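You operate a simulated robot arm through the tools that you are given. There is no shell and no other tool. Be economical: measure what you need, move in short steps, check, and stop when the job is done.

Carry out the task below with a simulated robot arm. There is one attempt and no reset: what you move stays moved.

JOB
Warm the green-banded mould at the heater, then turn it under the pot.
Fine: switch the mould heater off again; the other moulds stay cold.

Only the result counts: the job must be done as asked and must still hold three seconds after the hand-in. Knocking over, shifting, dropping, spilling or breaking anything else fails it.

ROBOT AND FRAMES
A 6-joint arm with a two-finger parallel gripper, fixed in place. Base frame: the origin is at the foot of the arm, x ahead of it, y to its left, z up. Units: cm, degrees, N and s.
With the tool pointing down near the work surface it reaches from about 26 to 66 cm from the base axis. Its first joint turns from -66.0 to 66.0 degrees. Payload 2.9 kg.
The tool frame sits at the grasp point between the pads (the TCP): z along the fingers, y along the line on which they close. The tips reach 3 cm beyond it. Largest opening 11 cm; finger width 2, thickness 1; the body of the gripper, 4.8 by 11.2 cm, starts 5.5 cm behind the TCP.
Orientation is that of the tool frame in the base frame, as [roll, pitch, yaw] about the fixed x, y, z axes, in that order (R = Rz(yaw) Ry(pitch) Rx(roll)). With the fingers straight down and closing along the base's y, the tool's x points along the base's -x, its y along +y and its z along -z.

CONTROLS
- The arm moves only by the tool step_arm. Its argument "moves" is text: rows parted by semicolons, each of 7 numbers parted by spaces: the shift along the tool's x, y, z in cm, then the turn, a rotation vector about the tool's x, y, z in rad, then the closure in counts, from 0 (fully open) to 255 (shut). In form: tx ty tz ax ay az claw; .... A call has 1 to 8 rows; each row shifts and turns the commanded pose from where the row before left it, along the tool's axes as they then stand. Each row takes 0.2 s and may step no farther than 5 cm and 8.6 degrees from the row before; otherwise, or with a gripper value out of range, the whole call is refused. Where a pose cannot be reached the arm comes as near as it can. A force on the tool above 40 N (or 10 N above the force at the start of the call, whichever is more), or a blocked arm, ends the call early, and 0.2 s more pass. The fingers move at their own pace (about 10.8 cm/s each) and stop on an object; they squeeze with about 45 N. The grip force told is the motor's: it shows also when the fingers shut on nothing. Time passes only in rows, and 0.2 s behind the last, so rows that do not move let the fingers close. The reply holds the time, the measured pose of the TCP, the force on the tool along the base axes, the opening and the grip force, in the units named above and with some noise, and new pictures: "show" is both (left out), scene, wrist or none.
- Cameras (640 x 400 px; columns grow to the right, rows downward): "scene" is fixed at [8.55, 43.39, 139.56]; the picture's right is [-0.71, -0.71, 0.00], its down [-0.32, 0.32, -0.89] and it looks along [0.63, -0.63, -0.45] (base axes); focal length 334 px, centre (320, 200). "wrist" rides on the gripper at [-3.6, 0, -5.7] in the tool frame; the picture's right is [0.00, -1.00, 0.00], its down [0.97, 0.00, -0.24] and it looks along [0.24, 0.00, 0.97] (tool axes); focal length 218 px, centre (320, 200).
- locate(camera, pixels): for up to 12 pixels [column, row] of the newest picture of that camera ("zoom" is the newest enlarged one), the place [x, y, z] in the base frame of the surface seen there, good to about 0.2 cm. The clock stands still meanwhile.
- close_up(camera, box): a new picture of the part [left, top, right, bottom] of that camera's present view, enlarged. The clock stands still meanwhile.
- finish_job(): hands the job in; it is judged then, once.

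Go step by step. Measure first, check grasps and placings, and put right what went wrong. The budget is 80 turns and 120 pictures, counting those below and the enlarged ones. Unless the task says otherwise, let go and move clear before handing in, and close with one line.

The tools are called after "Call:" as a command line: name --argument value ..., lists and objects as JSON in quotes. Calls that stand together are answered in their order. step_arm: Moves the arm, as the interface text tells. Its arguments: {"type":"object","properties":{"moves":{"type":"string"},"show":{"type":"string","enum":["both","scene","wrist","none"]}},"required":["moves"]} The other tools are called the same way: locate (camera, pixels) gives the place of the surface under pixels of a picture; close_up (camera, box) takes an enlarged picture of a part of a camera's view; finish_job () hands the job in.

At the start:

```text
clock: 0.0
eef_pos: [34.54, 7.07, 125.58]
ee_rot: [-180.0, 0.1, -180.0]
contact_force: [0.6, 0.7, -0.2]
gripper_width: 11.04
gripper_force: 0.0
```

scene: 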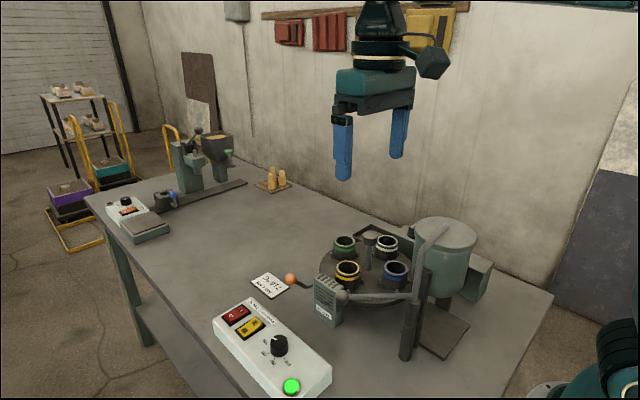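
wrist: 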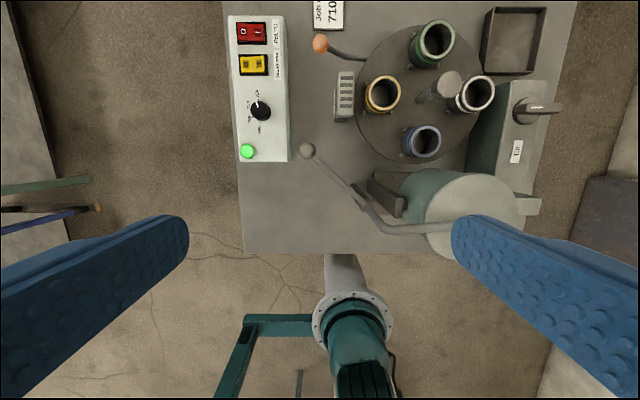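

The wrist view shows a carousel with four banded moulds (green at about 433,42), a finned block (345,97), a pot with a lever and a control box. I'll enlarge the important parts before moving.

Call:
close_up --camera "scene" --box '[200, 290, 340, 400]'

Call:
close_up --camera "scene" --box '[290, 210, 500, 360]'

Call:
close_up --camera "wrist" --box '[220, 0, 580, 225]'

Call:
close_up --camera "scene" --box '[90, 120, 300, 250]'

```text
3.64 times, centred on (270, 345) of scene
```

zoom: 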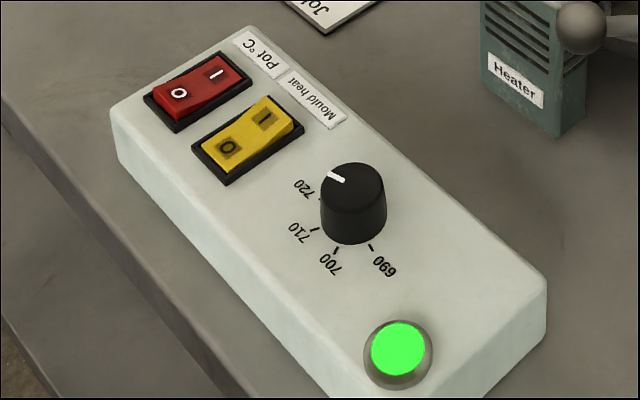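

```text
2.67 times, centred on (395, 285) of scene
```

zoom: 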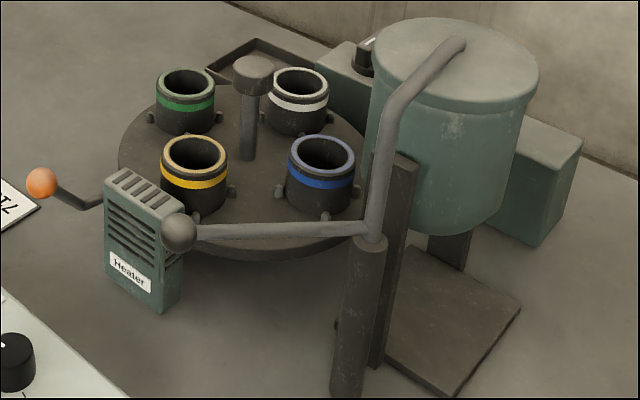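

```text
1.78 times, centred on (400, 112) of wrist
```

zoom: 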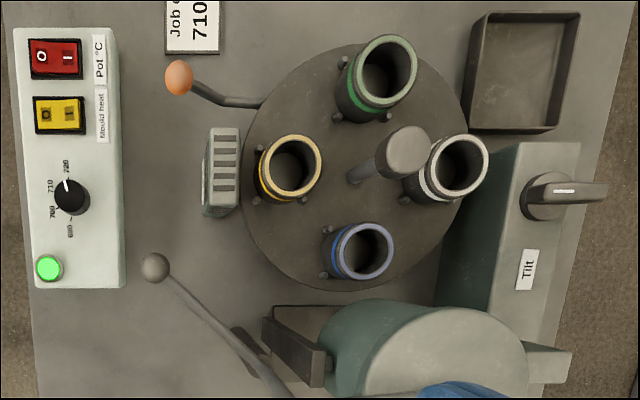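

```text
3.05 times, centred on (195, 185) of scene
```

zoom: 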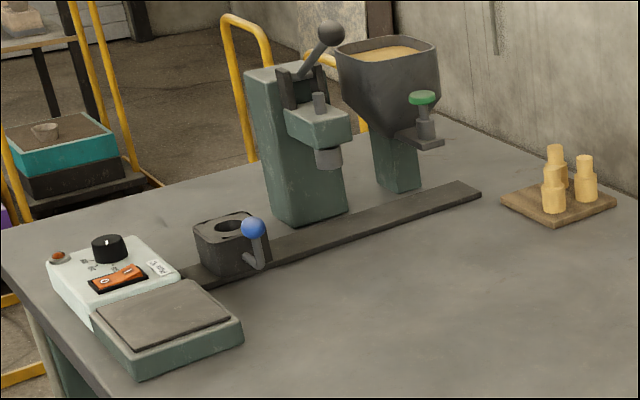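

The panel has a red switch and a yellow switch, with "Pot °C" and "Mould heat" labels; the heater stands beside the yellow mould. I'll measure the places now.

Call:
locate --camera "wrist" --pixels '[[433, 42], [382, 94], [476, 94], [423, 141], [447, 83], [345, 97], [320, 43], [307, 151], [340, 53], [475, 200], [410, 155], [390, 200]]'

Call:
close_up --camera "wrist" --box '[225, 0, 385, 100]'

Call:
locate --camera "scene" --pixels '[[229, 319], [243, 312], [243, 331], [257, 321], [250, 325], [291, 278], [303, 288], [370, 235], [374, 262], [342, 298], [326, 282], [410, 330]]'

```text
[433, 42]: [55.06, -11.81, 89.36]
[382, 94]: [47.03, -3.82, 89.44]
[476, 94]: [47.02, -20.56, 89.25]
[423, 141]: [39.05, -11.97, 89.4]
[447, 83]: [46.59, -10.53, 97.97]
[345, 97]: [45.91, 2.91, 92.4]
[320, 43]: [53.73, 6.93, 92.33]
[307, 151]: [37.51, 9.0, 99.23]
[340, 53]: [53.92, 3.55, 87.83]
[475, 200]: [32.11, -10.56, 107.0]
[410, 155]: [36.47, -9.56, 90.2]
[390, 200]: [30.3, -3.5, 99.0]
```

```text
4.00 times, centred on (305, 50) of wrist
```

zoom: 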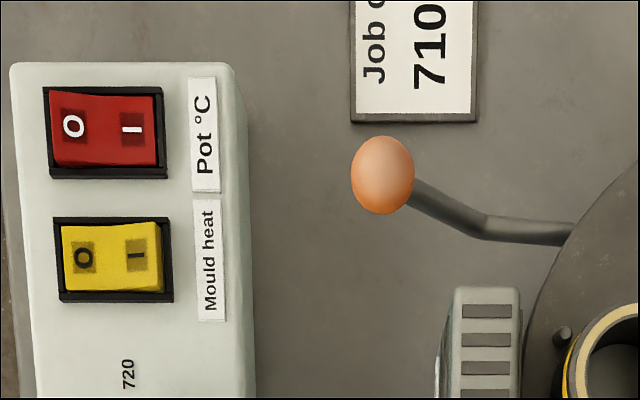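

```text
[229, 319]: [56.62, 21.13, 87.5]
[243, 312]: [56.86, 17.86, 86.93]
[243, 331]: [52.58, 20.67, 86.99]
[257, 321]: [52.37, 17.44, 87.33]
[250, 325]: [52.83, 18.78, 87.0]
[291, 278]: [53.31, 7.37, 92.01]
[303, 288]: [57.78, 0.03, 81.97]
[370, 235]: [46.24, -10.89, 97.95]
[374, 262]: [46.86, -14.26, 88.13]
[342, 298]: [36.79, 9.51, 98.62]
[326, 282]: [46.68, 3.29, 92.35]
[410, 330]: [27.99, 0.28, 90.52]
```

The orange-ball lever (320,43) enters the carousel near the heater. I need to see how it works and what state the switches are in, so I'll move the camera closer.

Call:
step_arm --moves "-4 -2 0 0 0 0 0; -4 -2 0 0 0 0 0; -4 -2 0 0 0 0 0; -2 0 3 0 0 0 0"

Call:
close_up --camera "wrist" --box '[200, 100, 520, 300]'

Call:
close_up --camera "scene" --box '[270, 240, 350, 290]'

```text
clock: 1.0
eef_pos: [48.68, 0.84, 122.71]
ee_rot: [-180.0, 0.0, 179.9]
contact_force: [0.4, 1.0, 0.7]
gripper_width: 11.03
gripper_force: 0.0
```

scene: 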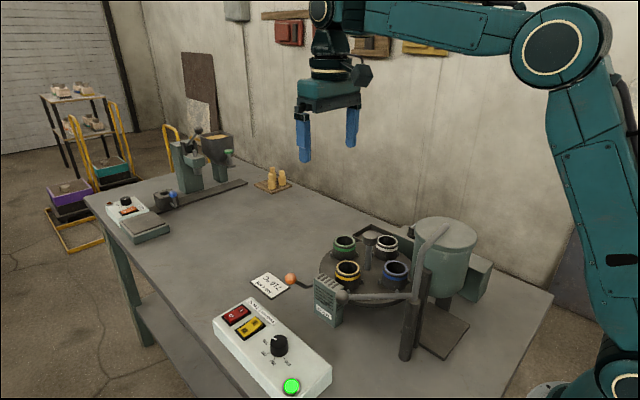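
wrist: 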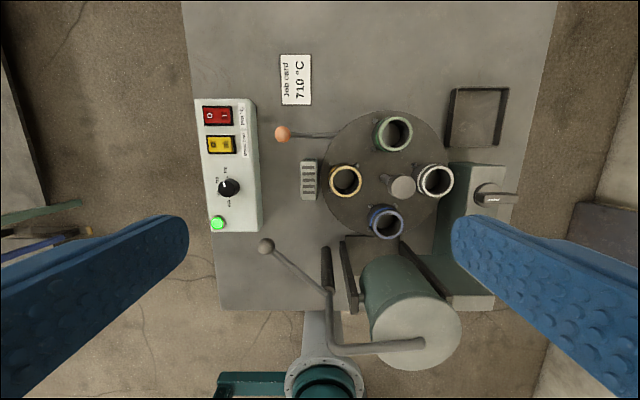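

```text
2.00 times, centred on (360, 200) of wrist
```

zoom: 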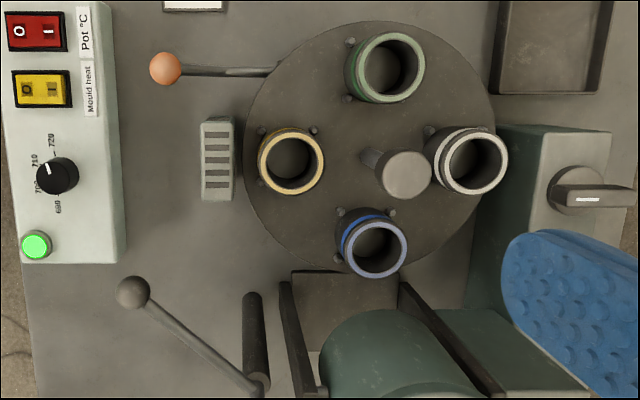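

```text
8.00 times, centred on (310, 265) of scene
```

zoom: 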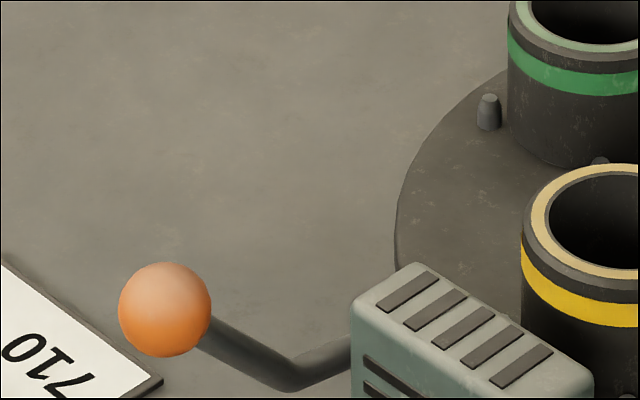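

The lever rod meets the disc rim at about (335,137). I'll locate the rod, disc, centre knob, switches and pot parts.

Call:
locate --camera "wrist" --pixels '[[283, 134], [295, 135], [305, 136], [315, 136], [325, 137], [333, 137], [360, 130], [330, 200], [400, 187], [270, 200], [308, 180], [432, 200]]'

Call:
close_up --camera "wrist" --box '[265, 110, 361, 170]'

Call:
locate --camera "wrist" --pixels '[[208, 115], [224, 115], [213, 144], [228, 145], [202, 144], [237, 144], [217, 223], [393, 130], [346, 180], [435, 181], [385, 222], [390, 175]]'

Call:
close_up --camera "wrist" --box '[190, 95, 270, 145]'

```text
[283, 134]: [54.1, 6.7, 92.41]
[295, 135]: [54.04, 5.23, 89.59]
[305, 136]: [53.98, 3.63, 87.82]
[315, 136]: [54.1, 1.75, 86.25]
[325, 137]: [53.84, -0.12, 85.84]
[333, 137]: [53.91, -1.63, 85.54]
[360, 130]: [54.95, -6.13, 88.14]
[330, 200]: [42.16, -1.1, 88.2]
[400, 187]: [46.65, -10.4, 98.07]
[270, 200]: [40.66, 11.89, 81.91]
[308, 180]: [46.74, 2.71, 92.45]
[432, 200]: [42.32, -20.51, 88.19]
```

```text
6.67 times, centred on (313, 140) of wrist
```

zoom: 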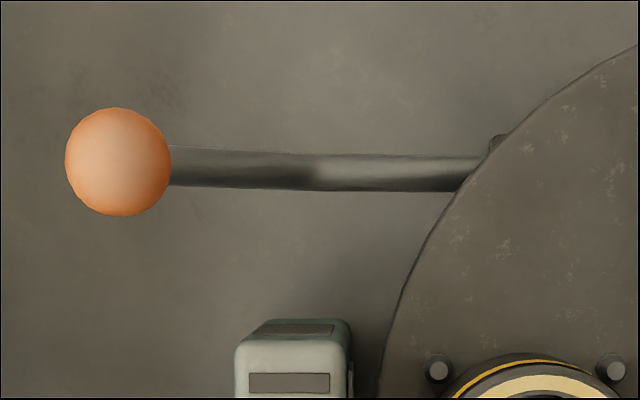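

```text
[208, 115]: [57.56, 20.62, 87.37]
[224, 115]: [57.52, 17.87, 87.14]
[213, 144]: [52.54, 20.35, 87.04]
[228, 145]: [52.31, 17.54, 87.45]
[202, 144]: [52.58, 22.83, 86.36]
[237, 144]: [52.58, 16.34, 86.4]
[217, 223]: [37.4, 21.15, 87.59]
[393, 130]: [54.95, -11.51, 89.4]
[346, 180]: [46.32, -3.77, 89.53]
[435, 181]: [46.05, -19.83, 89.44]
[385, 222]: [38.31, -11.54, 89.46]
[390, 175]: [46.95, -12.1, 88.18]
```

```text
8.00 times, centred on (230, 120) of wrist
```

zoom: 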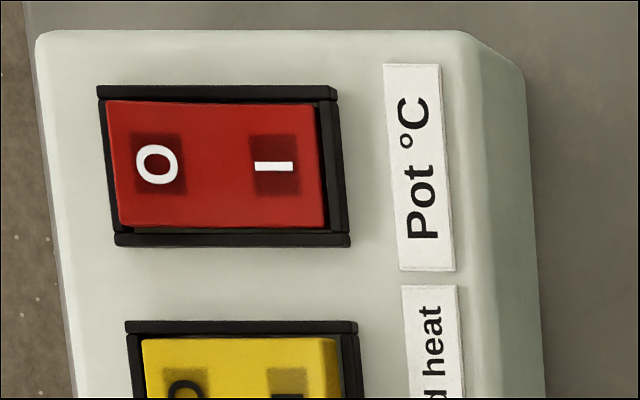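

Disc top is z≈88.2, and the table is near 82. The red rocker has I down (on) and the yellow has O down, so mould heat is off. The lever rod runs under the disc at z≈85.6, so I'll look at it from the side with a tilted wrist.

Call:
step_arm --moves "-1 3.5 3 0 0 0 0; -1 3.5 3 0 0 0 0; -1 3.5 3 0 0 0 0; 0 3.5 3 0.14 0 0 0; 0 1 2 0.14 0 0 0; 0 0 1 0.14 0 0 0; 0 0 0 0.14 0 0 0; 0 0 0 0.14 0 0 0" --show "wrist"

Call:
close_up --camera "wrist" --box '[200, 50, 440, 200]'

```text
clock: 2.8
eef_pos: [48.22, 12.16, 104.56]
ee_rot: [-142.8, 0.9, -179.7]
contact_force: [-0.1, -0.3, 0.5]
gripper_width: 11.0
gripper_force: 0.0
out of reach, approached as far as the arm can: row 5, 6, 7, 8
```

wrist: 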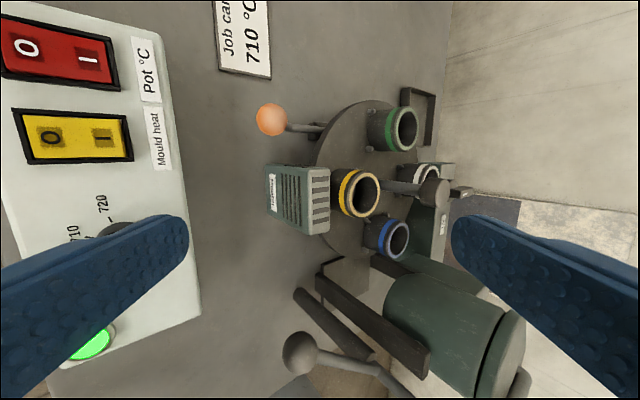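

```text
2.67 times, centred on (320, 125) of wrist
```

zoom: 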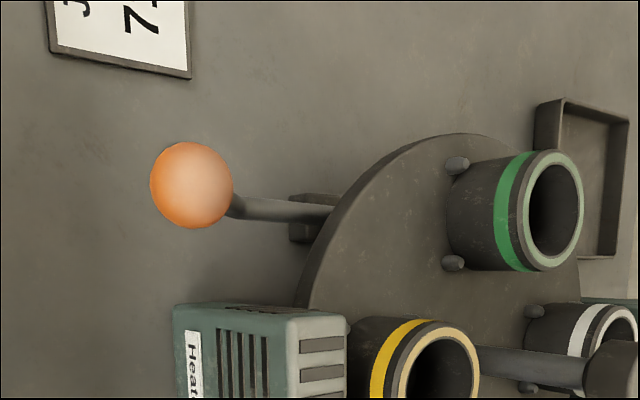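

A block on the table sits under the lever at the rim (about 317,132), so this looks like a pivoting lock. I'll zoom in on it.

Call:
close_up --camera "wrist" --box '[250, 95, 346, 155]'

Call:
locate --camera "wrist" --pixels '[[313, 126], [312, 139], [322, 125], [330, 124], [300, 127], [318, 130], [325, 132], [290, 128], [271, 119]]'

```text
6.67 times, centred on (298, 125) of wrist
```

zoom: 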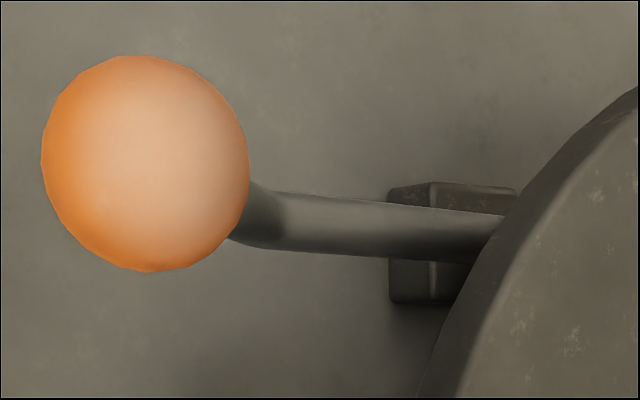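

```text
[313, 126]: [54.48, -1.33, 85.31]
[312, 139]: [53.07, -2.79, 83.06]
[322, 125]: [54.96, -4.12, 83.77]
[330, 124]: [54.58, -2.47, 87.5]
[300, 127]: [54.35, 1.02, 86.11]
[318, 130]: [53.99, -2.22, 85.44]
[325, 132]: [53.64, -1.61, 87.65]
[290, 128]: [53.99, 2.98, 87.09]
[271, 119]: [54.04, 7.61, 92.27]
```

The rod lies over a small fulcrum block and goes under the disc, so it is probably an index lock. I'll level the wrist, turn it 90° and approach the ball with the fingers closing along x.

Call:
step_arm --moves "0 0 -2 -0.13 0 0 0; 0 0 -2 -0.13 0 0 0; 0 0 -2 -0.13 0 0 0; 0 0 0 -0.13 0 0 0; 0 0 0 -0.13 0 0 0; 0 0 0 0 0 0.14 115; 0 0 0 0 0 0.145 115; 0 0 0 0 0 0.145 115" --show "none"

Call:
step_arm --moves "0 0 0 0 0 0.145 115; 0 0 0 0 0 0.145 115; 0 0 0 0 0 0.145 115; 0 0 0 0 0 0.145 115; 0 0 0 0 0 0.145 115; 0 0 0 0 0 0.145 115; 0 0 0 0 0 0.145 115; 0 0 0 0 0 0.125 115" --show "wrist"

```text
clock: 4.6
eef_pos: [48.13, 15.3, 109.61]
ee_rot: [179.8, 0.6, 155.3]
contact_force: [0.3, 0.0, -0.1]
gripper_width: 6.01
gripper_force: 0.0
```

```text
clock: 6.4
eef_pos: [48.18, 15.22, 109.65]
ee_rot: [179.4, 0.0, 90.0]
contact_force: [0.3, 0.4, 0.7]
gripper_width: 6.05
gripper_force: 0.0
```

wrist: 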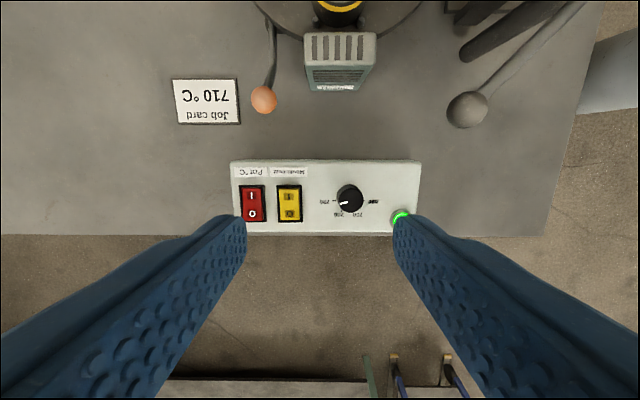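

Levelled with yaw 90 (tool x = +y, tool y = +x), and the ball shows at (263,99). Next I go above it and check before descending.

Call:
step_arm --moves "-2.7 1.95 3 0 0 0 115; -2.7 1.95 3 0 0 0 115; -2.6 1.95 3 0 0 0 115; 0 0 1 0 0 0 115"

```text
clock: 7.4
eef_pos: [54.3, 7.26, 99.79]
ee_rot: [179.5, -0.1, 90.2]
contact_force: [-0.4, 0.5, -0.4]
gripper_width: 6.04
gripper_force: 0.0
```

scene: 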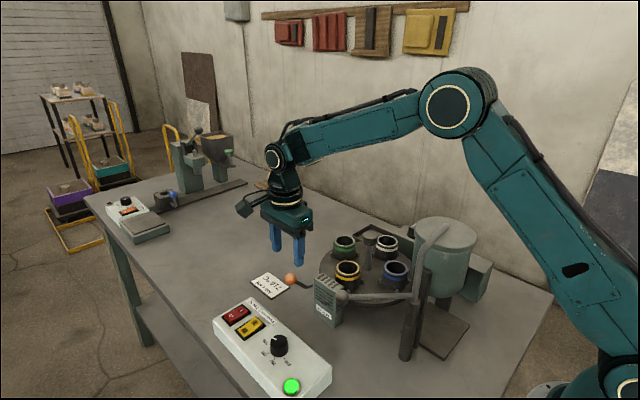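
wrist: 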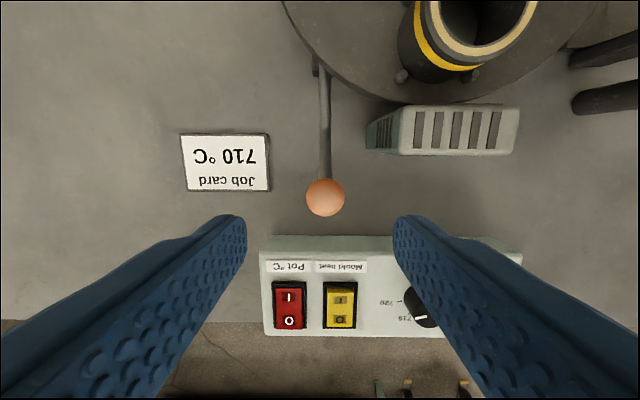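

The ball is centred between the fingers (325,197). I'll descend 8.5 cm and close.

Call:
step_arm --moves "0 -0.2 4 0 0 0 115; 0 0 4 0 0 0 115; 0 0 0.5 0 0 0 115; 0 0 0 0 0 0 255; 0 0 0 0 0 0 255"

```text
clock: 8.6
eef_pos: [54.18, 7.45, 91.01]
ee_rot: [179.5, 0.1, 90.2]
contact_force: [-4.5, -0.3, -1.2]
gripper_width: 2.54
gripper_force: 44.7
```

scene: 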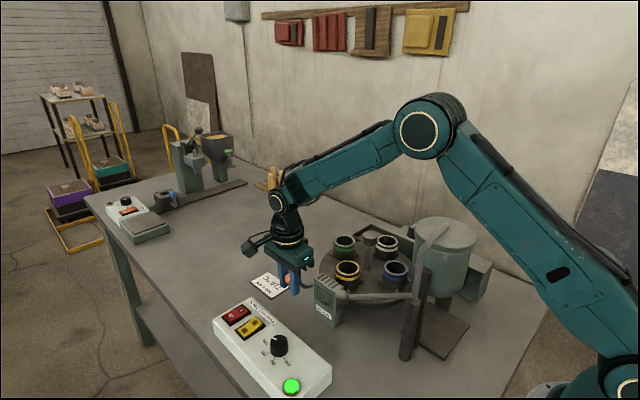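
wrist: 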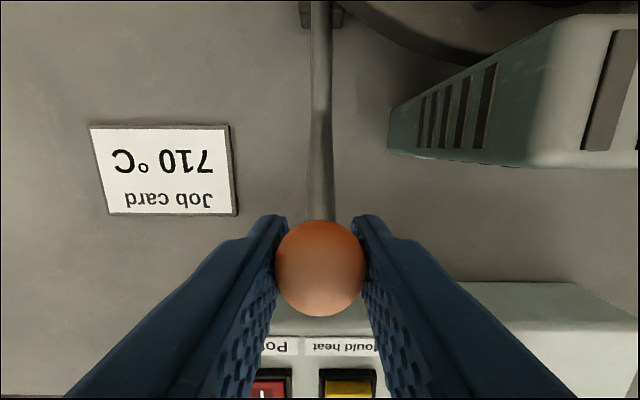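

The ball is held (width 2.54). I'll test the lever with a gentle push down.

Call:
step_arm --moves "0 0 0.4 0 0 0 255; 0 0 0.4 0 0 0 255; 0 0 0.4 0 0 0 255" --show "none"

```text
clock: 9.4
eef_pos: [54.12, 7.55, 90.18]
ee_rot: [179.2, -0.2, 90.7]
contact_force: [-10.7, 25.2, 20.0]
gripper_width: 2.52
gripper_force: 44.5
```

Pushing down meets a 20–25 N reaction after 0.8 cm. I'll return and test lifting for comparison.

Call:
step_arm --moves "0 0 -0.6 0 0 0 255; 0 0 -0.6 0 0 0 255; 0 0 0 0 0 0 255" --show "none"

Call:
step_arm --moves "-0.1 0 -0.4 0 0 0 255; -0.2 0 -0.4 0 0 0 255" --show "both"

```text
clock: 10.2
eef_pos: [54.1, 7.03, 91.1]
ee_rot: [179.7, 0.1, 89.8]
contact_force: [17.4, -0.5, -34.4]
gripper_width: 2.49
gripper_force: 45.1
```

```text
clock: 10.8
eef_pos: [54.08, 6.94, 91.96]
ee_rot: [179.3, 0.0, 90.1]
contact_force: [19.7, 2.4, -31.4]
gripper_width: 2.55
gripper_force: 45.3
```

scene: 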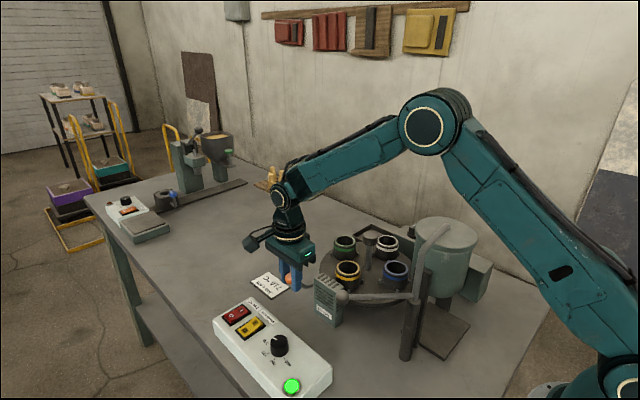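
wrist: 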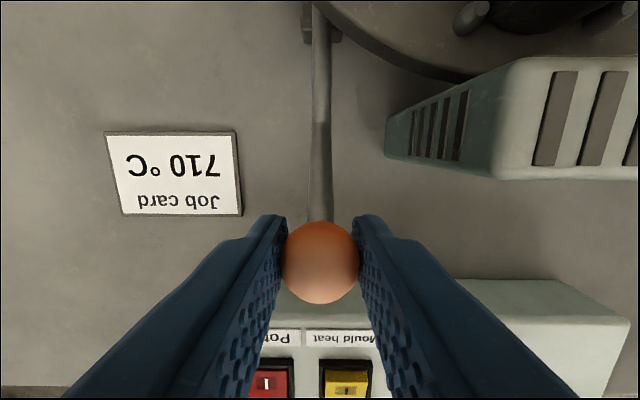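

The ball appears smaller now, so the fingers slid up over it and the lever is stiff vertically. I'll re-seat and test it sideways, toward +x and away from the heater.

Call:
step_arm --moves "0 0 0 0 0 0 150; 0.3 0 0.8 0 0 0 150; 0 0 0 0 0 0 255; 0 0 0 0 0 0 255" --show "none"

Call:
step_arm --moves "0 0.4 0 0 0 0 255; 0 0.4 0 0 0 0 255; 0 0.4 0 0 0 0 255" --show "wrist"

```text
clock: 11.8
eef_pos: [54.06, 7.21, 91.52]
ee_rot: [179.2, 0.0, 90.1]
contact_force: [6.3, 0.3, 4.1]
gripper_width: 2.54
gripper_force: 45.7
```

```text
clock: 12.4
eef_pos: [54.13, 7.51, 91.09]
ee_rot: [-179.3, 0.0, 90.5]
contact_force: [-7.9, -0.1, 7.3]
gripper_width: 2.51
gripper_force: 44.9
stopped in row 3: the force on the tool passed its limit (the readings are from after the stop); the commanded pose is now the measured one
```

wrist: 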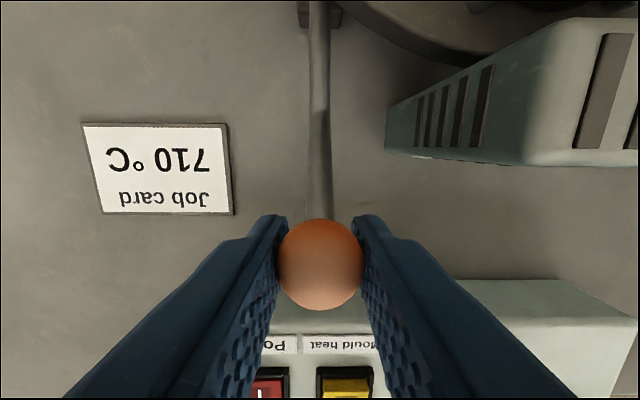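

It is rigid in x, so the hinge must be vertical-plane; the earlier +y reaction while pressing fits an arc moving outward. I'll press again along that arc.

Call:
step_arm --moves "0 0 0 0 0 0 255; 0.25 0 0.4 0 0 0 255; 0.25 0 0.4 0 0 0 255; 0.25 0 0.4 0 0 0 255; 0.25 0 0.4 0 0 0 255" --show "both"

Call:
close_up --camera "scene" --box '[260, 230, 420, 330]'

```text
clock: 13.6
eef_pos: [54.05, 8.17, 89.47]
ee_rot: [-179.3, 0.1, 90.2]
contact_force: [-12.8, -13.1, 6.0]
gripper_width: 2.53
gripper_force: 45.1
```

scene: 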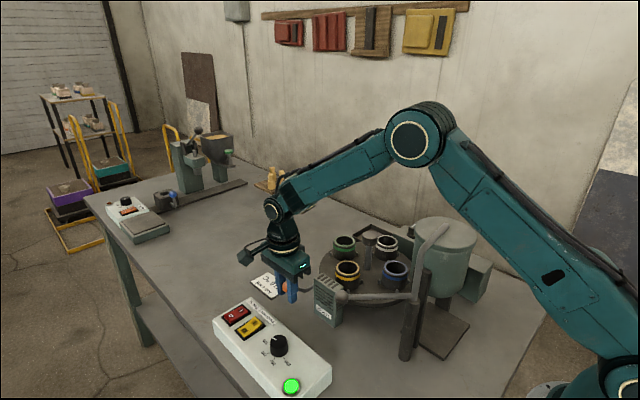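
wrist: 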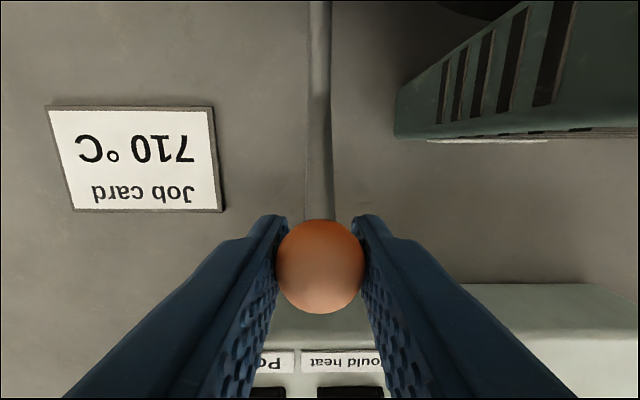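

```text
4.00 times, centred on (340, 280) of scene
```

zoom: 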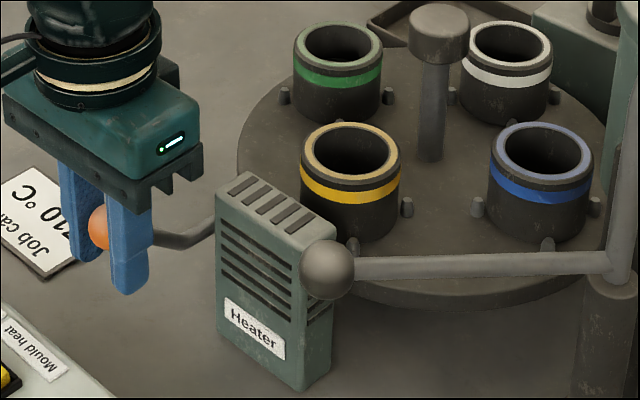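

The lever does move down (ball still the same size in the grip, low force), with no disc motion yet. I'll continue along the arc.

Call:
step_arm --moves "0.1 0 0.4 0 0 0 255; 0.15 0 0.4 0 0 0 255; 0.15 0 0.4 0 0 0 255; 0.15 0 0.4 0 0 0 255; 0.1 0 0.4 0 0 0 255" --show "wrist"

Call:
close_up --camera "scene" --box '[260, 230, 420, 330]'

```text
clock: 14.8
eef_pos: [54.14, 8.96, 87.44]
ee_rot: [-179.4, 0.1, 90.5]
contact_force: [-11.8, -14.0, 4.7]
gripper_width: 2.53
gripper_force: 45.1
```

wrist: 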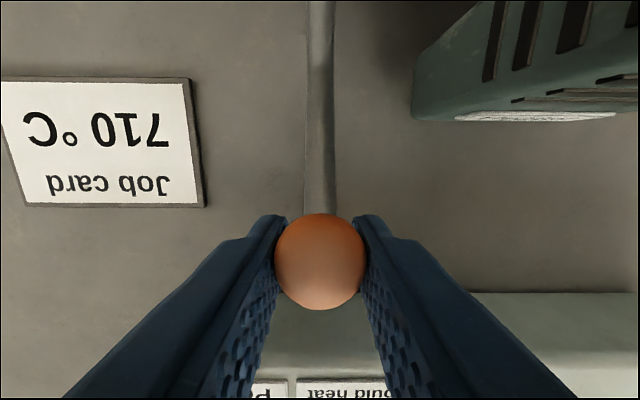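

```text
4.00 times, centred on (340, 280) of scene
```

zoom: 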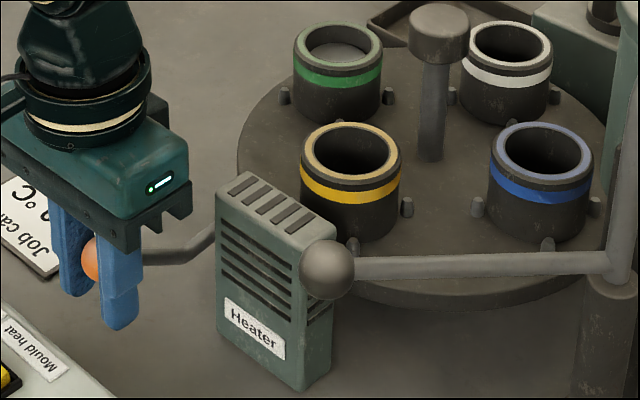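

The lever is an ejector: the green mould's floor has risen in the close-up. I'll put it back exactly as it was, along the same arc.

Call:
step_arm --moves "-0.15 0 -0.4 0 0 0 255; -0.15 0 -0.4 0 0 0 255; -0.15 0 -0.4 0 0 0 255; -0.2 0 -0.4 0 0 0 255; -0.2 0 -0.4 0 0 0 255; -0.25 0 -0.4 0 0 0 255; -0.25 0 -0.4 0 0 0 255; -0.25 0 -0.4 0 0 0 255" --show "none"

Call:
step_arm --moves "-0.2 0 -0.4 0 0 0 255; -0.1 0 -0.3 0 0 0 255; 0 0 0 0 0 0 255" --show "wrist"

Call:
close_up --camera "scene" --box '[260, 230, 420, 330]'

```text
clock: 16.6
eef_pos: [54.12, 7.64, 90.7]
ee_rot: [-179.3, -0.1, 90.7]
contact_force: [-20.3, 18.9, 2.6]
gripper_width: 2.5
gripper_force: 45.2
```

```text
clock: 17.4
eef_pos: [54.04, 7.16, 91.23]
ee_rot: [-179.3, 0.0, 90.7]
contact_force: [-22.5, 16.0, -2.9]
gripper_width: 2.49
gripper_force: 44.8
```

wrist: 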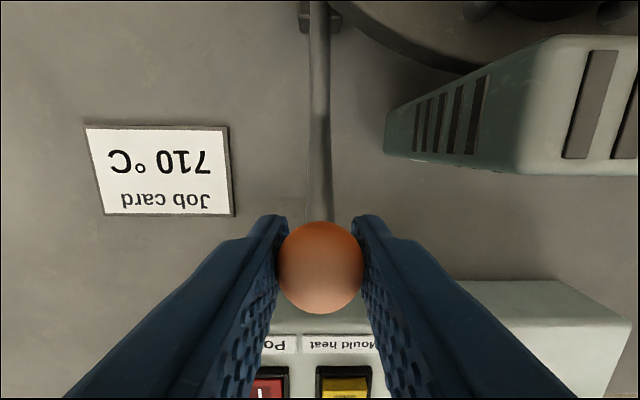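

```text
4.00 times, centred on (340, 280) of scene
```

zoom: 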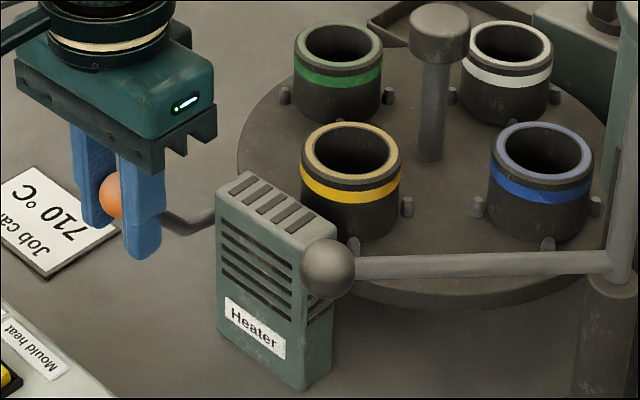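

The ejector is back up and the green mould is empty again. I'll let go, rise, and move over the centre knob.

Call:
step_arm --moves "0 0 0 0 0 0 115; 0 0 0 0 0 0 115; 0 0 -4 0 0 0 115; 0 0 -5 0 0 0 115; 0 0 -5 0 0 0 60; 0 0 -3 0 0 0 60" --show "none"

Call:
step_arm --moves "-4 -1.5 0 0 0 0 60; -4 -1.5 0 0 0 0 60; -4 -1.5 0 0 0 0 60; -2 -1.5 0 0 0 0 60" --show "both"

```text
clock: 18.8
eef_pos: [54.44, 6.99, 108.69]
ee_rot: [-179.3, 0.0, 90.5]
contact_force: [0.7, 0.1, 0.2]
gripper_width: 8.41
gripper_force: 0.0
```

```text
clock: 19.8
eef_pos: [48.68, -7.19, 108.51]
ee_rot: [-179.4, 0.0, 90.5]
contact_force: [0.4, 0.0, -0.4]
gripper_width: 8.4
gripper_force: 0.1
```

scene: 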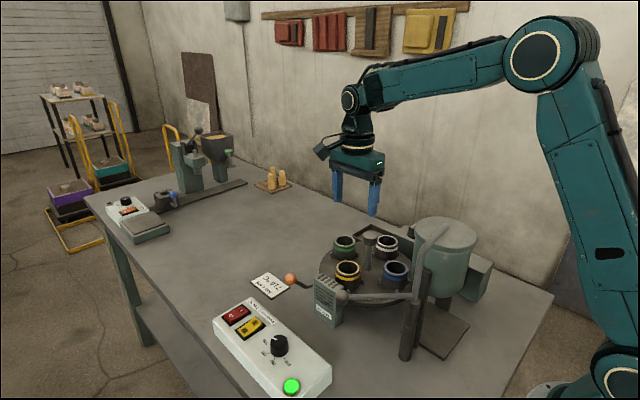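
wrist: 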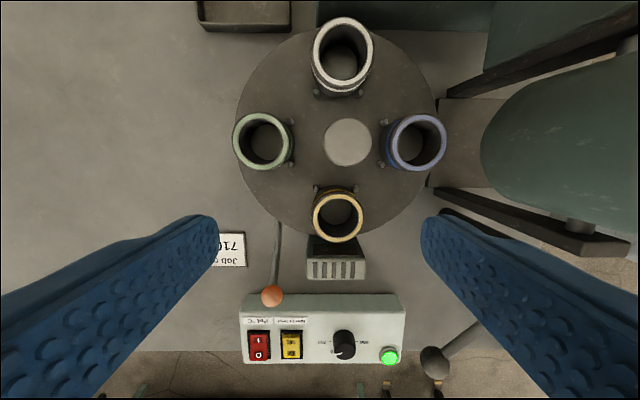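

The cap of the centre post is at (348,142). I'll measure its rim and the mould rims.

Call:
locate --camera "wrist" --pixels '[[348, 142], [328, 142], [369, 142], [348, 121], [348, 162], [235, 141], [442, 142], [338, 238], [342, 22], [395, 139], [291, 142], [480, 140]]'

```text
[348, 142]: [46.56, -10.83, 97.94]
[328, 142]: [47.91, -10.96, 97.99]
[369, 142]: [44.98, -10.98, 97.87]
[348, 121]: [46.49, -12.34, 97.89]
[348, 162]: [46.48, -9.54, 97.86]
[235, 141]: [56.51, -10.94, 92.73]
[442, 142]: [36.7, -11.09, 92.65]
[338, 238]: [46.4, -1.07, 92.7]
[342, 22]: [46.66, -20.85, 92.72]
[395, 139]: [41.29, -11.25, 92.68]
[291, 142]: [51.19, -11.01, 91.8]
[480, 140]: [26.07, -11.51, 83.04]
```

Centre is (46.5, -10.95) with the cap top at 97.9 and mould tops at 92.7. I'll check clearance to the pot and its handle before going down there.

Call:
locate --camera "wrist" --pixels '[[490, 140], [500, 160], [520, 140], [600, 140], [620, 100], [500, 75], [600, 45], [500, 210], [600, 235], [580, 200], [430, 358], [600, 180]]'

Call:
locate --camera "scene" --pixels '[[440, 228], [415, 225], [416, 240], [470, 235], [425, 250], [415, 300], [440, 285], [376, 298], [466, 220]]'

Call:
close_up --camera "scene" --box '[380, 200, 508, 280]'

```text
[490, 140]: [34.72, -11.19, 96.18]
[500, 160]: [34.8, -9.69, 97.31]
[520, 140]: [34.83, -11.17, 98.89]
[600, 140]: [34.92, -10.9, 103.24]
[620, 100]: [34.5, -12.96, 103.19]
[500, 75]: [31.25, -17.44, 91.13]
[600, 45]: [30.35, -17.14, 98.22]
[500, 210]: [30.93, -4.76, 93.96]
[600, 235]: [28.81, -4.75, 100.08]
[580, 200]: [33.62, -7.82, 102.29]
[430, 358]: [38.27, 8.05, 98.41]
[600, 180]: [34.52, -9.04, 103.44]
```

```text
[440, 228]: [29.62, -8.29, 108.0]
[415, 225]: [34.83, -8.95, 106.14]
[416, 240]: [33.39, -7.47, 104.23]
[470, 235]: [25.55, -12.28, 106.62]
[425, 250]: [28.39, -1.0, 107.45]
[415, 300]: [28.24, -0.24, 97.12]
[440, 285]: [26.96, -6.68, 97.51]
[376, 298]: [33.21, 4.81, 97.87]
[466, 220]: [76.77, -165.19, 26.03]
```

```text
5.00 times, centred on (444, 240) of scene
```

zoom: 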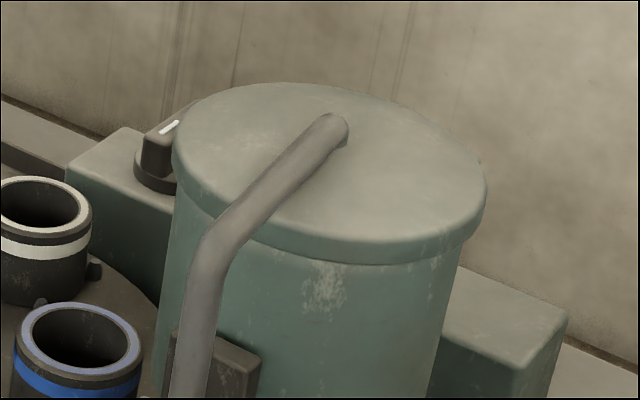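

Clearance to the pot wall (x≈34.8) is good. I'll descend on the post cap with the fingers closing along x and grip it.

Call:
step_arm --moves "-3.7 -2.1 0 0 0 0 130; 0 0 4 0 0 0 130; 0 0 4 0 0 0 130" --show "none"

Call:
step_arm --moves "0 0 3.4 0 0 0 130; 0 0 0 0 0 0 130" --show "both"

```text
clock: 20.6
eef_pos: [46.47, -10.77, 100.04]
ee_rot: [-179.5, 0.0, 90.5]
contact_force: [0.5, 0.1, -0.2]
gripper_width: 5.35
gripper_force: 0.1
```

```text
clock: 21.2
eef_pos: [46.35, -10.88, 96.75]
ee_rot: [-179.4, 0.0, 90.6]
contact_force: [0.7, 0.4, 0.2]
gripper_width: 5.39
gripper_force: 0.1
```

scene: 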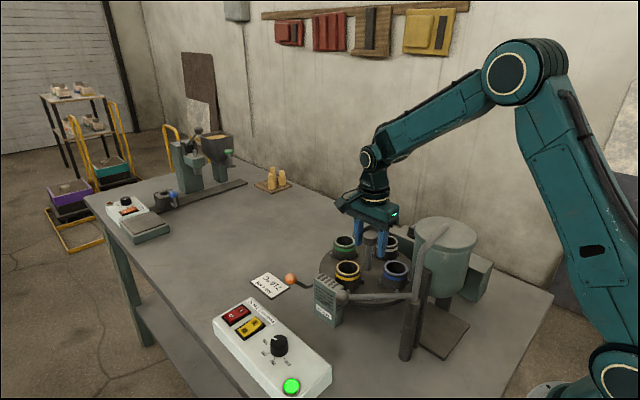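
wrist: 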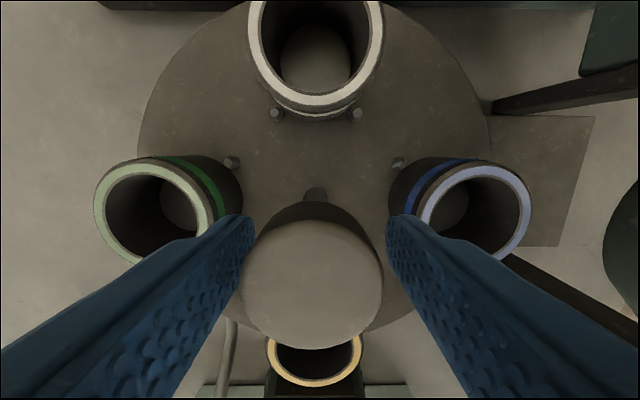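

The cap sits between the fingers, which are above the moulds. I'll grip it and try a small counter-clockwise turn (yaw up = negative tool z).

Call:
step_arm --moves "0 0.1 0 0 0 0 255; 0 0 0 0 0 0 255; 0 0 0 0 0 -0.05 255; 0 0 0 0 0 -0.05 255; 0 0 0 0 0 -0.05 255; 0 0 0 0 0 -0.05 255" --show "both"

```text
clock: 22.6
eef_pos: [46.46, -10.78, 97.01]
ee_rot: [-179.4, -0.1, 101.9]
contact_force: [14.2, -13.6, -29.7]
gripper_width: 3.55
gripper_force: 45.2
```

scene: 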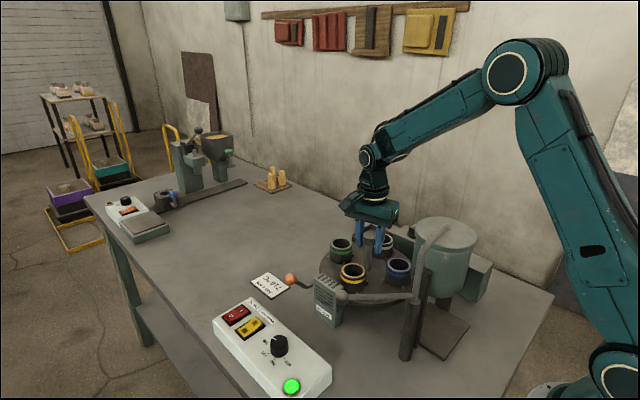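
wrist: 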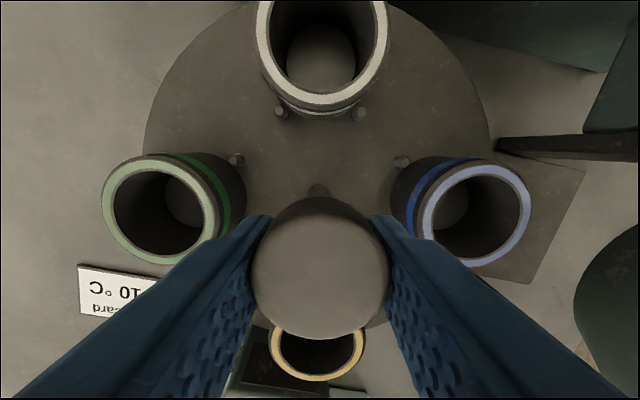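

The disc turns with the cap. I'll relieve the vertical strain slightly and carry on turning.

Call:
step_arm --moves "0 0 0.2 0 0 -0.1 255; 0 0 0 0 0 -0.1 255; 0 0 0 0 0 -0.1 255; 0 0 0 0 0 -0.1 255; 0 0 0 0 0 -0.1 255; 0 0 0 0 0 -0.1 255; 0 0 0 0 0 -0.1 255; 0 0 0 0 0 -0.1 255" --show "wrist"

```text
clock: 24.4
eef_pos: [46.2, -10.77, 96.91]
ee_rot: [-179.5, -0.4, 147.5]
contact_force: [-17.7, -22.6, 18.9]
gripper_width: 3.57
gripper_force: 44.9
```

wrist: 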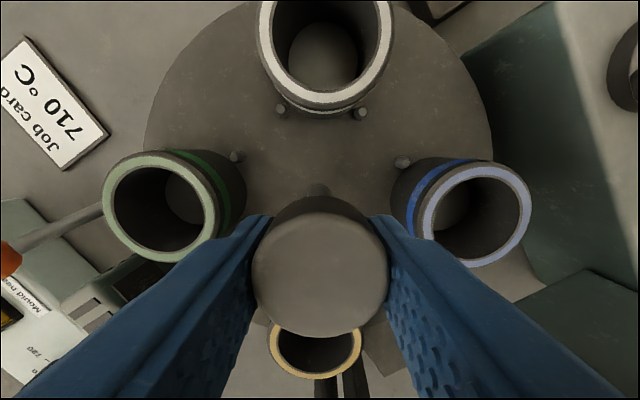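

Still holding, about 57° done. I'll finish the turn to 90°.

Call:
step_arm --moves "0 0 0 0 0 -0.1 255; 0 0 0 0 0 -0.1 255; 0 0 0 0 0 -0.1 255; 0 0 0 0 0 -0.1 255; 0 0 0 0 0 -0.1 255; 0 0 0 0 0 -0.077 255; 0 0 0 0 0 0 255" --show "both"

Call:
close_up --camera "scene" --box '[290, 210, 450, 310]'

```text
clock: 26.0
eef_pos: [46.16, -11.02, 96.86]
ee_rot: [-179.7, -0.5, -179.6]
contact_force: [-20.9, -25.6, 23.8]
gripper_width: 3.57
gripper_force: 45.5
```

scene: 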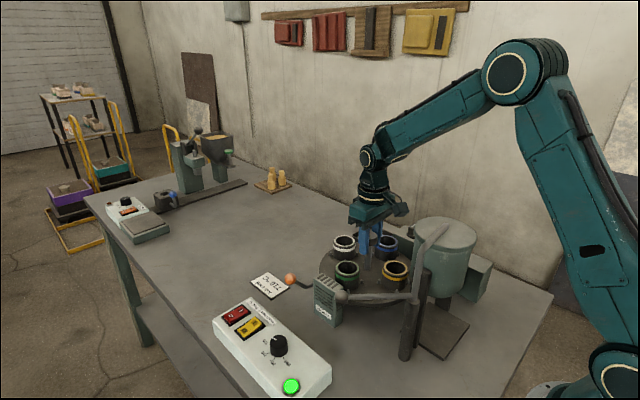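
wrist: 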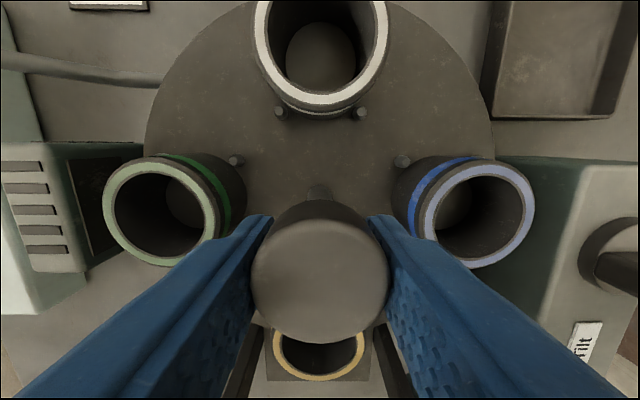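

```text
4.00 times, centred on (370, 260) of scene
```

zoom: 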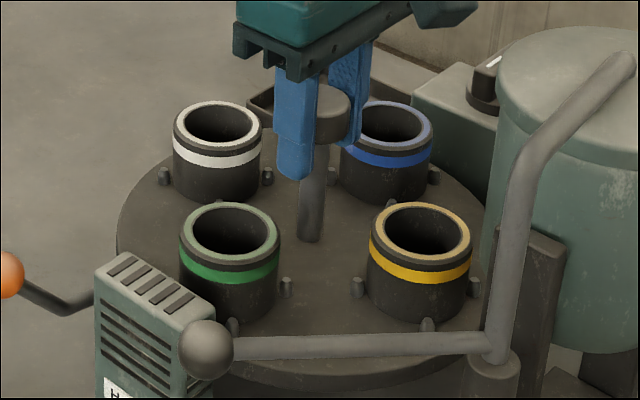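

Green is now next to the heater. I'll let go, rise, and verify alignment.

Call:
step_arm --moves "0 0 0 0 0 0 130; 0 0 0 0 0 0 130; 0 0 -4 0 0 0 130; 0 0 -4 0 0 0 130; 0 0 -4 0 0 0 130; 0 3 -3 0 0 0 255" --show "wrist"

```text
clock: 27.4
eef_pos: [46.69, -7.53, 111.52]
ee_rot: [-180.0, -0.7, -179.2]
contact_force: [-0.1, -0.3, 0.8]
gripper_width: 0.0
gripper_force: 30.1
```

wrist: 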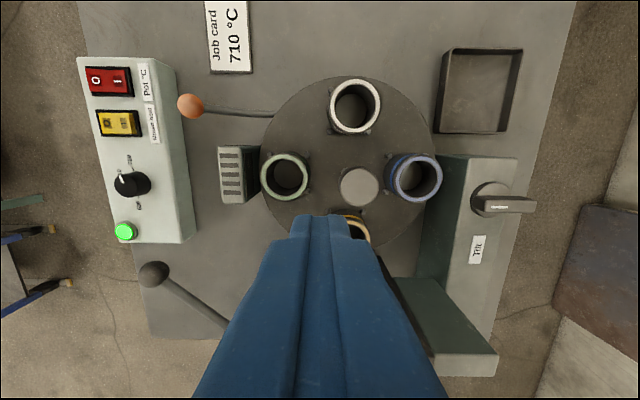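

Released. I'll check the rim positions of the green and blue moulds for angular alignment.

Call:
locate --camera "wrist" --pixels '[[263, 176], [307, 176], [285, 155], [285, 198], [440, 176], [357, 80], [106, 123], [130, 123]]'

Call:
close_up --camera "wrist" --box '[200, 60, 456, 220]'

```text
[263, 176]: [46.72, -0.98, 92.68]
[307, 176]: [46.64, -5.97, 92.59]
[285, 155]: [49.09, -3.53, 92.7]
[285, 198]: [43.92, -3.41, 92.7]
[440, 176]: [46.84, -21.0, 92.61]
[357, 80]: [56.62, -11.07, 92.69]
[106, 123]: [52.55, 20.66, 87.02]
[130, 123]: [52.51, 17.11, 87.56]
```

```text
2.50 times, centred on (328, 140) of wrist
```

zoom: 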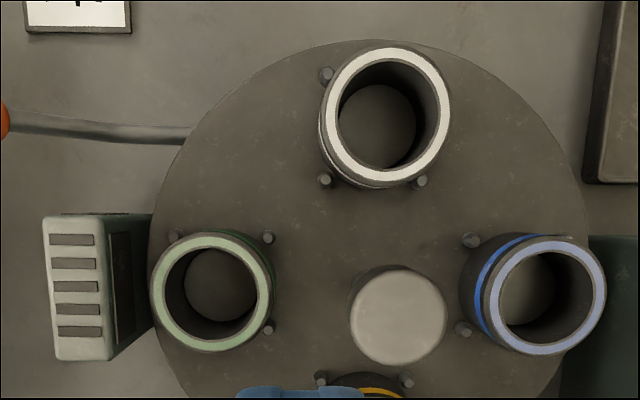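

Green is centred at (46.5, -3.5), well aligned with the heater. Now I'll go to the yellow rocker's I side (52.5, 17.3) with closed fingers.

Call:
step_arm --moves "-1 4.1 0 0 0 0 255; -1 4.1 0 0 0 0 255; -1 4.1 0 0 0 0 255; -1 4.1 1 0 0 0 255; -1 4.2 3 0 0 0 255; -0.8 4.2 2 0 0 0 255; 0 0 4 0 0 0 255; 0 0 4 0 0 0 255" --show "both"

```text
refused: row 5 steps farther than a row can; nothing moved
```

Call:
step_arm --moves "-1 4.1 0 0 0 0 255; -1 4.1 0 0 0 0 255; -1 4.1 0 0 0 0 255; -1 4.1 1 0 0 0 255; -1 4.2 2 0 0 0 255; -0.8 4.2 2 0 0 0 255; 0 0 4 0 0 0 255; 0 0 4 0 0 0 255" --show "both"

```text
clock: 29.2
eef_pos: [51.81, 17.49, 98.95]
ee_rot: [-179.9, -0.5, -179.2]
contact_force: [-0.4, 0.0, 0.0]
gripper_width: 0.0
gripper_force: 37.8
```

scene: 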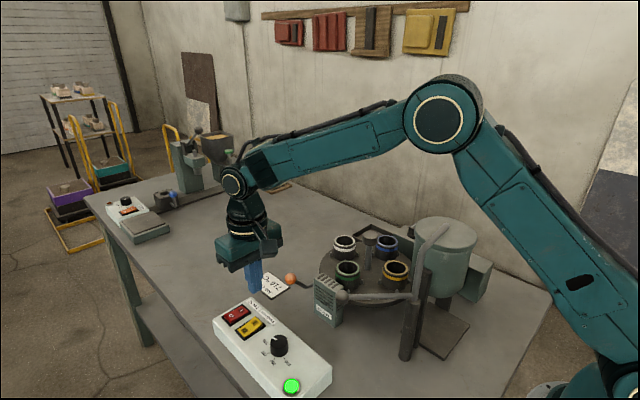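
wrist: 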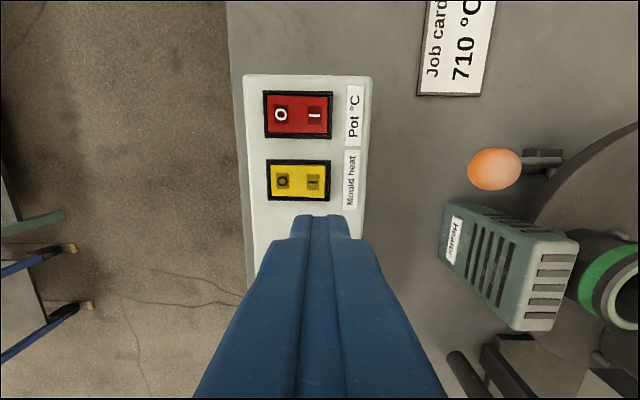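

The I side of the yellow rocker is ahead (313,181). I'll shift 0.7 cm in x, come down to just above it, then press gently.

Call:
step_arm --moves "-0.7 -0.1 3.5 0 0 0 255; 0 0 4 0 0 0 255; 0 0 0 0 0 0 255" --show "none"

Call:
step_arm --moves "0 0 0.3 0 0 0 255; 0 0 0.3 0 0 0 255; 0 0 0.3 0 0 0 255; 0 0 0.2 0 0 0 255" --show "both"

```text
clock: 30.0
eef_pos: [52.5, 17.22, 91.08]
ee_rot: [-180.0, -0.6, -179.2]
contact_force: [0.1, 0.1, -0.8]
gripper_width: 0.0
gripper_force: 37.7
```

```text
clock: 31.0
eef_pos: [52.48, 16.97, 90.2]
ee_rot: [-180.0, -0.6, -179.1]
contact_force: [-5.2, -1.5, 8.3]
gripper_width: 0.0
gripper_force: 37.4
```

scene: 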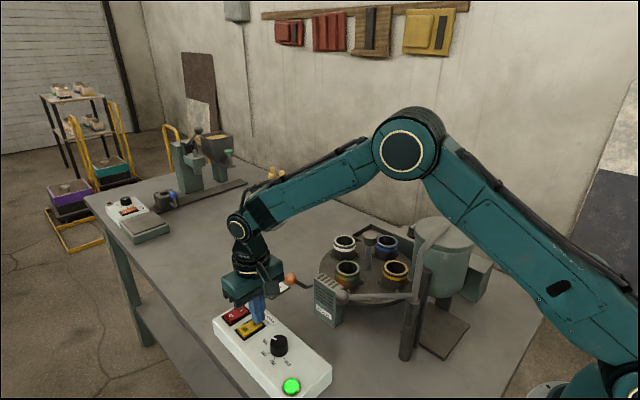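
wrist: 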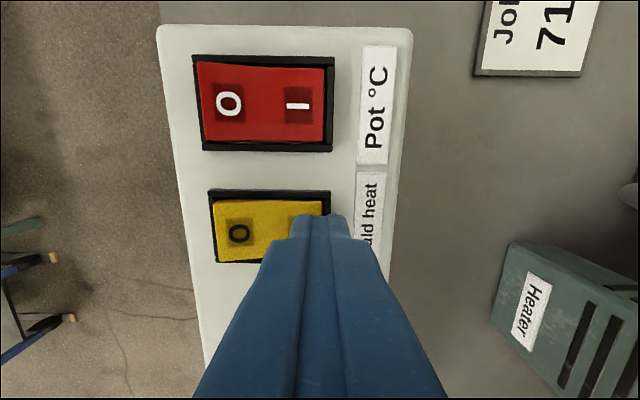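

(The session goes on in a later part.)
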